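You operate a simulated robot arm through the tools that you are given. There is no shell and no other tool. Be economical: measure what you need, move in short steps, check, and stop when the job is done.

Carry out the task below with a simulated robot arm. There is one attempt and no reset: what you move stays moved.

TASK
Put the steel cake insert on top of the brown oven dish.
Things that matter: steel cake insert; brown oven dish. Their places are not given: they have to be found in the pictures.

It is judged by the outcome, as a careful person would: the job done as asked, and still so three seconds after it is handed in. It fails if anything else is knocked over, pushed out of place, dropped, spilled or broken.

THE ROBOT
A 7-joint arm with a two-finger parallel gripper, fixed in place. Base frame: the origin is at the foot of the arm, x ahead of it, y to its left, z up; the work surface is at about z = 0. Lengths are in m, angles in degrees, forces in N, time in s.
With the tool pointing down near the work surface it reaches from about 0.22 to 0.58 m from the base axis. Its first joint turns from -66.0 to 66.0 degrees. Payload 2.5 kg.
Tool frame: the origin (TCP) lies between the finger pads and is the grasp point; the fingertips stand 0.023 m ahead of it; z points along the fingers, y is the line along which they close. The gripper opens to 0.094 m. The fingers are 0.038 m wide and 0.01 m thick; the gripper's body (0.054 by 0.096 m) begins 0.039 m behind the TCP.
Orientation is that of the tool frame in the base frame, as [roll, pitch, yaw] about the fixed x, y, z axes, in that order (R = Rz(yaw) Ry(pitch) Rx(roll)). With the fingers straight down and closing along the base's y, the tool's x points along the base's -x, its y along +y and its z along -z.

THE INTERFACE
- The arm moves only by the tool arm_command. Its argument "motion" is a list of rows, each an object of numbers (a shift or turn left out is 0, a gripper value left out holds the last): "gripper": the finger opening in m, from 0 to 0.094; "tx", "ty", "tz": the shift along the tool's x, y, z in units of 50 mm (1.0 is 50 mm); "spin": the turn about the tool's z in units of 4 degrees (1.0 is 4 degrees). In form: [{"gripper": .., "tx": .., "ty": .., "tz": .., "spin": ..}, ...]. A call has 1 to 20 rows; each row shifts and turns the commanded pose from where the row before left it, along the tool's axes as they then stand. A call with a number of a shift or a turn outside -1 to 1 is refused whole. A row lasts 0.2 s, in which the tool goes at most 0.05 m and 8.6 degrees; a call with a longer step from one row to the next is refused whole, and so is a gripper value outside its range. A pose out of reach is approached as far as the arm can. The call stops where the force on the tool passes 40 N (or 10 N more than at its start, if that is more) or the arm is blocked; 0.2 s more then pass. The fingers move at their own pace (about 0.108 m/s each) and stop on an object; they squeeze with about 35 N. The grip force told is the motor's: it shows also when the fingers shut on nothing. Time passes only in rows, and 0.2 s behind the last, so rows that do not move let the fingers close. It gives the time, the measured TCP pose, the force on the tool (base axes), the opening and the grip force at its end, in the units of the frame above (readings bear some noise).
- Cameras (640 x 400 px; columns grow to the right, rows downward): "scene" is fixed at [0.1172, -0.4058, 0.5281]; the picture's right is [0.83, -0.56, 0.00], its down [-0.43, -0.64, -0.63] and it looks along [0.35, 0.53, -0.77] (base axes); focal length 313 px, centre (320, 200). "wrist" rides on the gripper at [-0.039, 0, -0.044] in the tool frame; the picture's right is [0.00, -1.00, 0.00], its down [0.97, 0.00, -0.24] and it looks along [0.24, 0.00, 0.97] (tool axes); focal length 218 px, centre (320, 200).
- get_image(camera): a new picture of that camera. No time passes.
- locate(camera, pixels): for up to 12 pixels [column, row] of the newest picture of that camera ("zoom" is the newest enlarged one), the place [x, y, z] in the base frame of the surface seen there, good to about 0.002 m, but the place of the scene camera against the robot may be out by one fixed shift of up to 0.018 m in any direction. No time passes.
- close_up(camera, box): a new picture of the part [left, top, right, bottom] of that camera's present view, enlarged. No time passes.
- finish_job(): hands the job in; it is judged then, once.

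Work in short steps. Measure before you move; look again where a grasp or a placing could have gone wrong, and mend it. You have 60 turns and 26 pictures in all, the two below and enlarged ones among them. Open the gripper and draw the arm clear of the work before you hand the job in, unless the task says otherwise; then end with one line.

The tools are called after ">>>" by a JSON object that holds its "name" and its "arguments". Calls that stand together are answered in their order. arm_command: Moves the arm, as the interface text tells. Its arguments: {"type":"object","properties":{"motion":{"type":"array"}},"required":["motion"]} The other tools are called the same way: get_image (camera) takes a picture; locate (camera, pixels) gives the place of the surface under pixels of a picture; close_up (camera, box) takes an enlarged picture of a part of a camera's view; finish_job () hands the job in.

At the start:

```text
clock: 0.0
tcp_pos: [0.3166, -0.1202, 0.2295]
orientation: [-180.0, 0.0, -180.0]
ft_force: [0.1, 0.0, 0.6]
grip_width: 0.0937
grasp_force: 0.0
```

scene: 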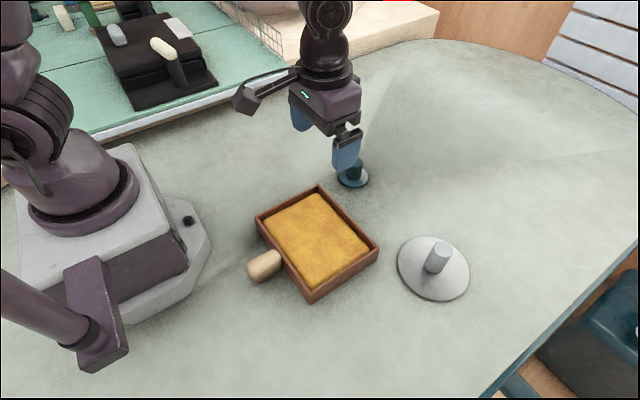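
wrist: 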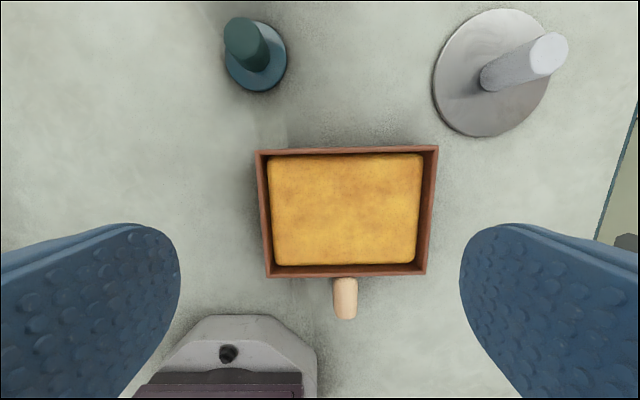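

The steel disc with a peg is at wrist (490,75) and scene (435,268). The brown dish is at wrist (345,212). I'll measure both.

>>> {"name": "locate", "arguments": {"camera": "wrist", "pixels": [[548, 50], [515, 68], [450, 90], [480, 128], [500, 15], [345, 210], [262, 156], [432, 152], [270, 272], [424, 270], [345, 298], [290, 180]]}}

>>> {"name": "locate", "arguments": {"camera": "scene", "pixels": [[441, 247], [435, 262], [403, 262], [432, 298], [465, 280], [318, 240], [318, 188], [376, 248], [310, 298], [258, 218], [263, 266]]}}

>>> {"name": "close_up", "arguments": {"camera": "scene", "box": [230, 150, 490, 312]}}

```text
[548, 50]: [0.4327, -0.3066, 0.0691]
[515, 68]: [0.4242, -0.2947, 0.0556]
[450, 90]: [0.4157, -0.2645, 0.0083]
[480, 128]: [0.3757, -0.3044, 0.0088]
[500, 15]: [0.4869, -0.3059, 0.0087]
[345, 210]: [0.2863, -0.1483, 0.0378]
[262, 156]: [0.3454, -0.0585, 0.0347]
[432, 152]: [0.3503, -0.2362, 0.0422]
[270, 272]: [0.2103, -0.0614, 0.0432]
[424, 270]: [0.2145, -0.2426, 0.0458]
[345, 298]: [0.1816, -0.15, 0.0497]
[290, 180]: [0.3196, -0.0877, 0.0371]
```

```text
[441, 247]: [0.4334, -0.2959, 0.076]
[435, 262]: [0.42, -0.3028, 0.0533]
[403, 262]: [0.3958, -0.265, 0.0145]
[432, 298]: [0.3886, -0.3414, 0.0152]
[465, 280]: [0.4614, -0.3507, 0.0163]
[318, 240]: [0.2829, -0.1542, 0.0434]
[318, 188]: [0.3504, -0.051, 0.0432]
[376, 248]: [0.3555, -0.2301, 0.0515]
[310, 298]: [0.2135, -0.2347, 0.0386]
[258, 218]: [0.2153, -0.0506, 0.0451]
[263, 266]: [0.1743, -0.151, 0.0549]
```

```text
2.46 times, centred on (360, 231) of scene
```

zoom: 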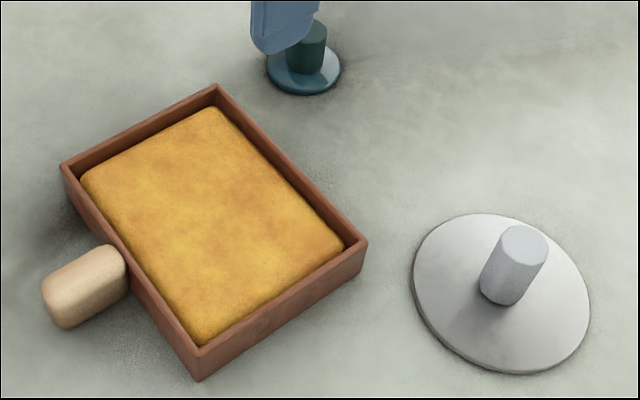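

The peg's top is near (0.43, -0.305, 0.07), on a disc about 0.12 m across. I'll move above it and look straight down.

>>> {"name": "arm_command", "arguments": {"motion": [{"gripper": 0.06, "tx": -0.37, "ty": -0.62}, {"tx": -0.37, "ty": -0.62}, {"tx": -0.37, "ty": -0.62}, {"tx": -0.37, "ty": -0.62}, {"tx": -0.37, "ty": -0.62}, {"tx": -0.37, "ty": -0.62}, {}]}}

>>> {"name": "get_image", "arguments": {"camera": "wrist"}}

```text
clock: 1.6
tcp_pos: [0.4265, -0.3076, 0.2292]
orientation: [-180.0, 0.0, -180.0]
ft_force: [-0.7, -0.6, -0.6]
grip_width: 0.0596
grasp_force: 0.1
```

```text
22 pictures are left
```

wrist: 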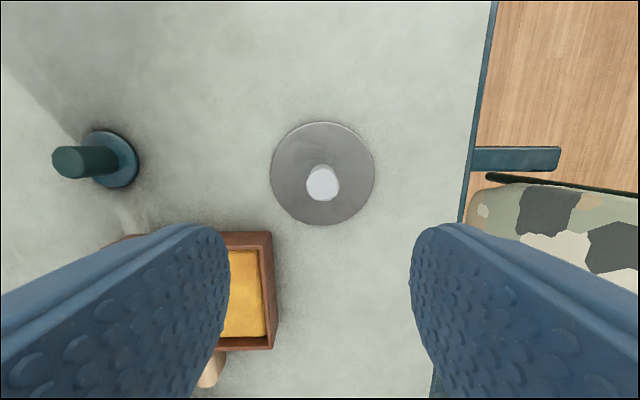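

>>> {"name": "locate", "arguments": {"camera": "wrist", "pixels": [[323, 184], [310, 184], [335, 184], [323, 172], [323, 196], [273, 173], [372, 173], [323, 125], [323, 221], [268, 236], [270, 345], [245, 290]]}}

```text
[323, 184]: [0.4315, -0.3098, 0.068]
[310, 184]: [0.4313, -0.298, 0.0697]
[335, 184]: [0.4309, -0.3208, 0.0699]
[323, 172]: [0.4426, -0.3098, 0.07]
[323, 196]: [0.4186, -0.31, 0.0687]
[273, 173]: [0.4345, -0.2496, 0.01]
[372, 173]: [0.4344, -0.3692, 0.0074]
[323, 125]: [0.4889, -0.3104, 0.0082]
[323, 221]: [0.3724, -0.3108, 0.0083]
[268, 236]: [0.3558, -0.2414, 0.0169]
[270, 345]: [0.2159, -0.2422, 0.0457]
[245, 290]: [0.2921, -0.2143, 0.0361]
```

The peg is at (0.431, -0.310), 0.026 m across, with its top at 0.07. The disc's radius is 0.06. I'll go down to z ≈ 0.048 with the fingers straddling the peg.

>>> {"name": "arm_command", "arguments": {"motion": [{"tx": -0.09, "ty": -0.05, "tz": 0.6}, {"tz": 0.7}, {"tz": 0.7}, {"tz": 0.7}, {"tz": 0.5}, {"tz": 0.42}, {}]}}

>>> {"name": "arm_command", "arguments": {"motion": [{"gripper": 0.0}, {}, {}, {}]}}

```text
clock: 3.2
tcp_pos: [0.4336, -0.3082, 0.0473]
orientation: [180.0, 0.0, -179.9]
ft_force: [0.3, 0.0, -0.2]
grip_width: 0.0601
grasp_force: 0.1
```

```text
clock: 4.2
tcp_pos: [0.4353, -0.3079, 0.0479]
orientation: [179.9, 0.0, 180.0]
ft_force: [0.3, 0.4, 0.0]
grip_width: 0.0313
grasp_force: 34.9
```

The grip holds at 0.031 m with 35 N. I'll lift to about 0.17.

>>> {"name": "arm_command", "arguments": {"motion": [{"tz": -0.2}, {"tz": -0.4}, {"tz": -0.5}, {"tz": -0.5}, {"tz": -0.5}, {"tz": -0.4}, {}]}}

>>> {"name": "get_image", "arguments": {"camera": "wrist"}}

>>> {"name": "get_image", "arguments": {"camera": "scene"}}

```text
clock: 5.8
tcp_pos: [0.4337, -0.3066, 0.1718]
orientation: [180.0, 0.0, -180.0]
ft_force: [0.4, -0.9, -1.3]
grip_width: 0.0312
grasp_force: 35.1
```

```text
21 pictures are left
```

wrist: 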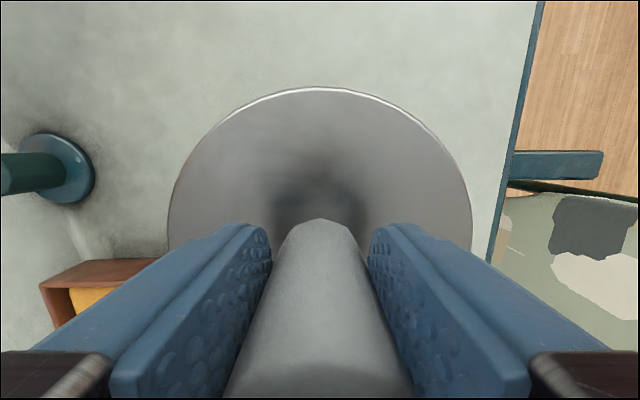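

```text
20 pictures are left
```

scene: 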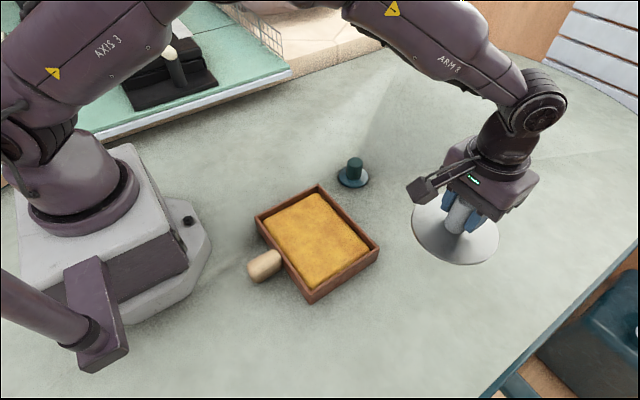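

The insert is lifted level. Now I'll measure the dish rim and the held disc precisely.

>>> {"name": "locate", "arguments": {"camera": "wrist", "pixels": [[318, 91], [175, 215], [467, 215], [320, 150], [200, 150], [440, 150]]}}

>>> {"name": "close_up", "arguments": {"camera": "scene", "box": [238, 175, 398, 305]}}

```text
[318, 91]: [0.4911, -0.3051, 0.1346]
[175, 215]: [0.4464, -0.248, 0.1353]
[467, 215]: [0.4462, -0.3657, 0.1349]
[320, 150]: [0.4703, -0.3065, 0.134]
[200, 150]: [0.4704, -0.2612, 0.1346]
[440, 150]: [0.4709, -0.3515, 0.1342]
```

```text
3.08 times, centred on (318, 240) of scene
```

zoom: 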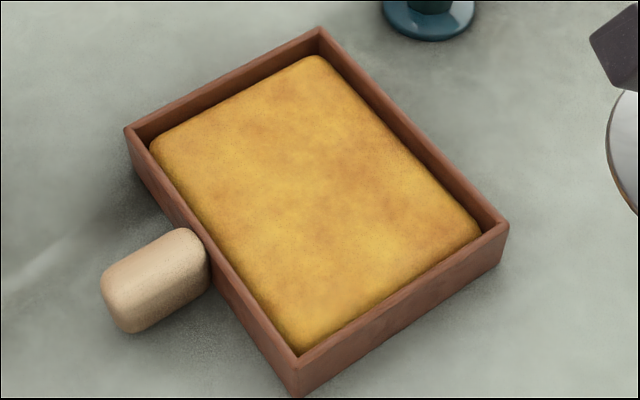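

>>> {"name": "locate", "arguments": {"camera": "zoom", "pixels": [[218, 83], [225, 84], [408, 121], [403, 123], [414, 127], [212, 247], [206, 248], [221, 243], [402, 290], [400, 286], [310, 200], [300, 355]]}}

>>> {"name": "locate", "arguments": {"camera": "scene", "pixels": [[455, 256], [425, 235], [490, 245]]}}

```text
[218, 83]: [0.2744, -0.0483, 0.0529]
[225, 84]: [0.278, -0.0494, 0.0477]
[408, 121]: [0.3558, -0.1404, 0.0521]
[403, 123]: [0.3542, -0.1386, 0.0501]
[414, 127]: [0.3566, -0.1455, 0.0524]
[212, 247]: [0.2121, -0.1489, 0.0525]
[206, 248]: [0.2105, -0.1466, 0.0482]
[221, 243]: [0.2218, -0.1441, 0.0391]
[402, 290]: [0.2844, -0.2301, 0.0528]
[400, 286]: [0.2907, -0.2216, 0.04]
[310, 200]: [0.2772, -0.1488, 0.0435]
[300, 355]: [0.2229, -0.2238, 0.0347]
```

```text
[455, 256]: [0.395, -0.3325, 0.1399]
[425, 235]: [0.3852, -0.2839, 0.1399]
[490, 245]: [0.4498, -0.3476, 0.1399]
```

The dish centre works out at about (0.280, -0.150). Its rim is at z ≈ 0.045, the cake top at 0.037, and the inside is about 0.133 m wide in x. The disc is 0.12 m across, so it fits on the cake. I'll carry it over at the present height.

>>> {"name": "arm_command", "arguments": {"motion": [{"tx": 0.3, "ty": 0.3}, {"tx": 0.5, "ty": 0.52}, {"tx": 0.5, "ty": 0.52}, {"tx": 0.5, "ty": 0.52}, {"tx": 0.5, "ty": 0.52}, {"tx": 0.43, "ty": 0.45}, {"tx": 0.3, "ty": 0.3}, {}, {}]}}

>>> {"name": "get_image", "arguments": {"camera": "scene"}}

>>> {"name": "get_image", "arguments": {"camera": "wrist"}}

```text
clock: 7.8
tcp_pos: [0.28, -0.153, 0.1743]
orientation: [-180.0, 0.0, -179.9]
ft_force: [-0.3, 0.3, -2.3]
grip_width: 0.0312
grasp_force: 34.5
```

```text
18 pictures are left
```

scene: 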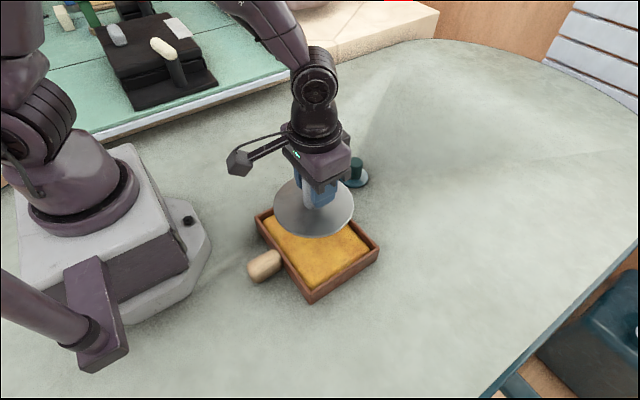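

```text
17 pictures are left
```

wrist: 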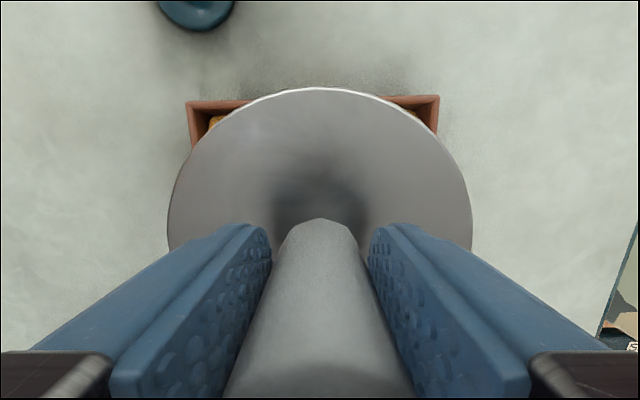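

The far rim shows at wrist (188,103) and (438,96), centred on the disc. I'll locate it exactly.

>>> {"name": "locate", "arguments": {"camera": "wrist", "pixels": [[190, 104], [192, 105], [436, 99], [433, 100], [437, 125], [192, 130], [420, 98], [210, 104], [318, 91]]}}

```text
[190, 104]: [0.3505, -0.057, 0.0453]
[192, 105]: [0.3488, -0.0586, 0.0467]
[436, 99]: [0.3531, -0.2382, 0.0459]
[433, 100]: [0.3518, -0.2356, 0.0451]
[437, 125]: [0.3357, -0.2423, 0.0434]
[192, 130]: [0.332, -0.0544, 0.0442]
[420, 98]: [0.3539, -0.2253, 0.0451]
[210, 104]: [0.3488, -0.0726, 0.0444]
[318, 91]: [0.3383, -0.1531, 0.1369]
```

The dish centre is (0.282, -0.1485) and the disc centre is (0.279, -0.153). I'll shift a few millimetres and lower to just above the rim.

>>> {"name": "arm_command", "arguments": {"motion": [{"tx": -0.06, "ty": 0.09, "tz": 0.2}, {"tz": 0.4}, {"tz": 0.4}, {"tz": 0.3}, {"tz": 0.1}, {}, {}]}}

>>> {"name": "close_up", "arguments": {"camera": "scene", "box": [238, 165, 398, 305]}}

>>> {"name": "get_image", "arguments": {"camera": "wrist"}}

```text
clock: 9.4
tcp_pos: [0.2835, -0.1474, 0.1024]
orientation: [-180.0, 0.0, -180.0]
ft_force: [0.3, 0.1, -0.7]
grip_width: 0.0315
grasp_force: 34.9
```

```text
2.86 times, centred on (318, 235) of scene
```

zoom: 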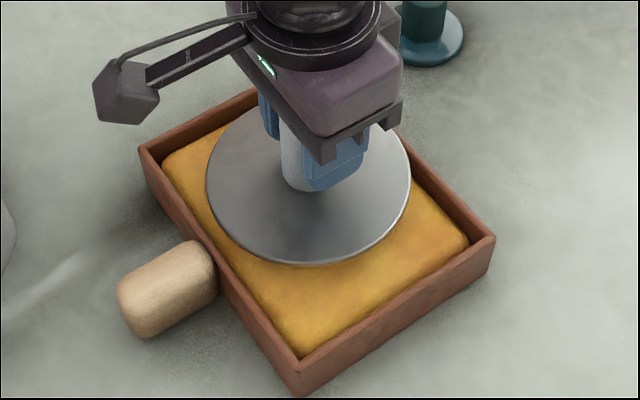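

```text
15 pictures are left
```

wrist: 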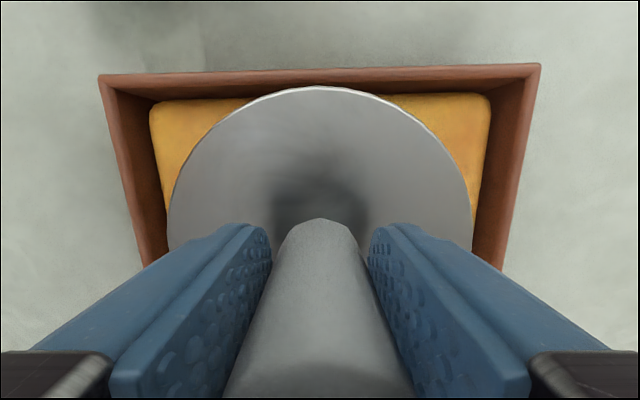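

The disc hovers inside the rim outline. I'll check the gap at the far wall.

>>> {"name": "locate", "arguments": {"camera": "wrist", "pixels": [[320, 90], [320, 79], [320, 74], [320, 71], [172, 220], [468, 220], [130, 180], [518, 170]]}}

>>> {"name": "locate", "arguments": {"camera": "zoom", "pixels": [[210, 205], [240, 245], [190, 210], [196, 230], [180, 212], [228, 285], [408, 180], [425, 178]]}}

```text
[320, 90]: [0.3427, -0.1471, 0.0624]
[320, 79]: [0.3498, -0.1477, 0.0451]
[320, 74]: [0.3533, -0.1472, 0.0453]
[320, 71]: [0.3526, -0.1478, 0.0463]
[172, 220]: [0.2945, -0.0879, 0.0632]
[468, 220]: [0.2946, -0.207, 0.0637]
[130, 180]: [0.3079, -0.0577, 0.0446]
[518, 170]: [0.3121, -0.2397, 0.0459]
```

```text
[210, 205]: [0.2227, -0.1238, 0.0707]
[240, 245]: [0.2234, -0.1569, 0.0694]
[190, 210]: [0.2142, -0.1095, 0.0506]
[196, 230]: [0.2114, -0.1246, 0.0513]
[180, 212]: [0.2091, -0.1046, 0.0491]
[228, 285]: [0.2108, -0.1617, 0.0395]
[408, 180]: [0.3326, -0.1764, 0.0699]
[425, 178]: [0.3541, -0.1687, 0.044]
```

The gaps are about 5 mm on both the near and far sides, so the disc is centred. I'll lower it gently.

>>> {"name": "arm_command", "arguments": {"motion": [{"tz": 0.1}, {"tz": 0.1}, {"tz": 0.06}, {"tz": 0.04}, {}, {}]}}

```text
clock: 10.8
tcp_pos: [0.2854, -0.1486, 0.0886]
orientation: [-180.0, 0.3, -180.0]
ft_force: [4.1, 3.3, 29.0]
grip_width: 0.0311
grasp_force: 35.1
```

There is contact at z = 0.0886 with 29 N. I'll check how the disc is seated.

>>> {"name": "get_image", "arguments": {"camera": "wrist"}}

>>> {"name": "close_up", "arguments": {"camera": "scene", "box": [238, 165, 398, 305]}}

```text
14 pictures are left
```

wrist: 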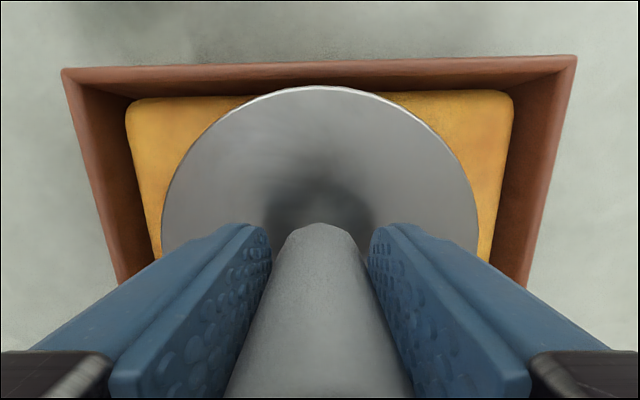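

```text
2.86 times, centred on (318, 235) of scene
```

zoom: 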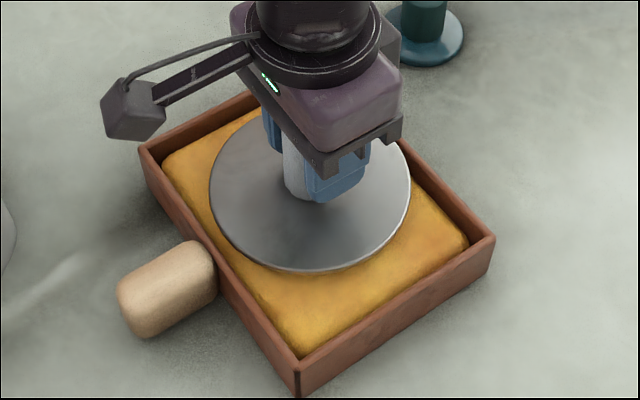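

>>> {"name": "locate", "arguments": {"camera": "wrist", "pixels": [[320, 90], [320, 64], [320, 80], [320, 86], [170, 220], [472, 220], [215, 180], [430, 180], [140, 150], [500, 150]]}}

>>> {"name": "locate", "arguments": {"camera": "zoom", "pixels": [[214, 190], [320, 262], [404, 200], [240, 240], [330, 300], [195, 170], [240, 252]]}}

```text
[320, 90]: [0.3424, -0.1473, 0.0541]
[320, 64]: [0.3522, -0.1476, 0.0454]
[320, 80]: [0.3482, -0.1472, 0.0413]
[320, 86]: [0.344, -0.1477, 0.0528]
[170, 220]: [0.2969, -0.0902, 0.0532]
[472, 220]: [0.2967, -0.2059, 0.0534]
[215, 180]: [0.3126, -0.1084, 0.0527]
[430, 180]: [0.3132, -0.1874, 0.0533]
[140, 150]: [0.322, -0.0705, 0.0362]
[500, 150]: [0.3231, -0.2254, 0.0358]
```

```text
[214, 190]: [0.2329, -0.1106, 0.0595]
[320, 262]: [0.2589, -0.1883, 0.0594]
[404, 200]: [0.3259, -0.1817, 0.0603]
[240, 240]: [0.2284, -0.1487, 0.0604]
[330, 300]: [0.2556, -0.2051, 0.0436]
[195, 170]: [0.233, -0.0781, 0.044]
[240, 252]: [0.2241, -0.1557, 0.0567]
```

The disc top is level at z ≈ 0.053 on all sides and clear of the walls, so it is resting flat. I'll ease the pressure, then open.

>>> {"name": "arm_command", "arguments": {"motion": [{"tz": -0.03}, {}, {}]}}

```text
clock: 11.6
tcp_pos: [0.2836, -0.147, 0.0886]
orientation: [179.9, -0.1, -180.0]
ft_force: [0.7, 0.4, -0.7]
grip_width: 0.0313
grasp_force: 35.4
```

>>> {"name": "arm_command", "arguments": {"motion": [{"tz": 0.015}, {}, {"gripper": 0.045}, {}, {"gripper": 0.07}, {}]}}

>>> {"name": "get_image", "arguments": {"camera": "wrist"}}

```text
clock: 13.0
tcp_pos: [0.2852, -0.148, 0.0885]
orientation: [-180.0, 0.0, -180.0]
ft_force: [0.3, -0.2, -0.3]
grip_width: 0.07
grasp_force: 0.1
```

```text
12 pictures are left
```

wrist: 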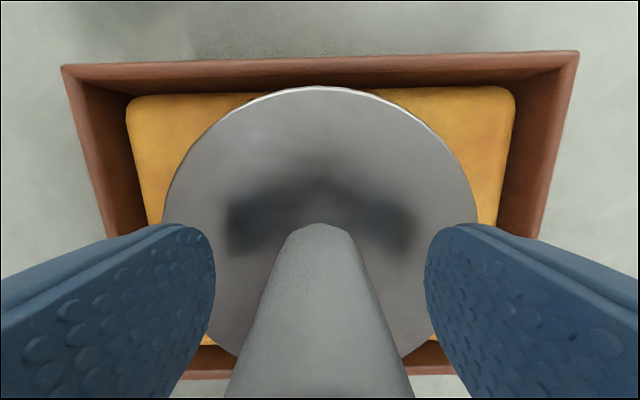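

The insert is standing free and level. I'll draw straight up, then check.

>>> {"name": "arm_command", "arguments": {"motion": [{"tz": -0.3}, {"tz": -0.6}, {"tz": -0.7}, {"tz": -0.7}, {"tz": -0.6}, {"tz": -0.3}, {}]}}

>>> {"name": "get_image", "arguments": {"camera": "wrist"}}

>>> {"name": "get_image", "arguments": {"camera": "scene"}}

```text
clock: 14.6
tcp_pos: [0.2841, -0.1466, 0.2498]
orientation: [-179.9, 0.0, -180.0]
ft_force: [0.0, 0.8, 0.0]
grip_width: 0.07
grasp_force: 0.0
```

```text
11 pictures are left
```

wrist: 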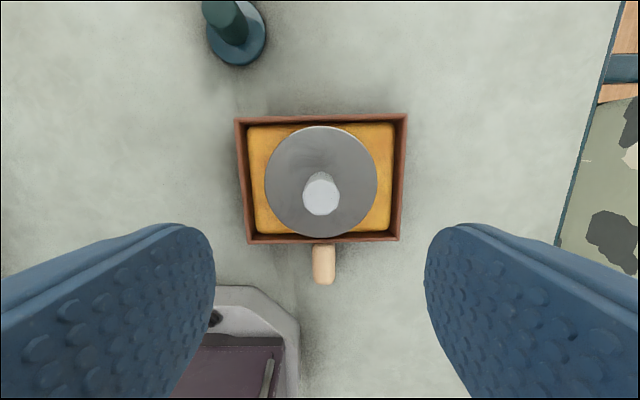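

```text
10 pictures are left
```

scene: 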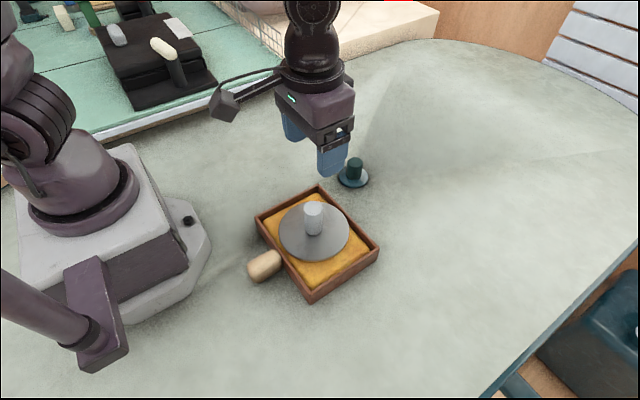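

>>> {"name": "locate", "arguments": {"camera": "wrist", "pixels": [[321, 130], [270, 183], [372, 183], [321, 232], [321, 195], [260, 140], [321, 242], [321, 119]]}}

```text
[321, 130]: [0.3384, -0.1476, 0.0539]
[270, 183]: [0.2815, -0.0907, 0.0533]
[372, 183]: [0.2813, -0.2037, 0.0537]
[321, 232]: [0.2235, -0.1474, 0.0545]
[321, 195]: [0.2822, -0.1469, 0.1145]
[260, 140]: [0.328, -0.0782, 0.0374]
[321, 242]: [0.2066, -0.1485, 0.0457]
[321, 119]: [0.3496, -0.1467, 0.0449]
```

The insert lies level and centred in the dish, nothing else has moved, and the gripper is open and clear.

>>> {"name": "finish_job", "arguments": {}}

```text
The job is handed in.
```

The steel cake insert now sits level and centred on top of the brown oven dish, and nothing else was disturbed.
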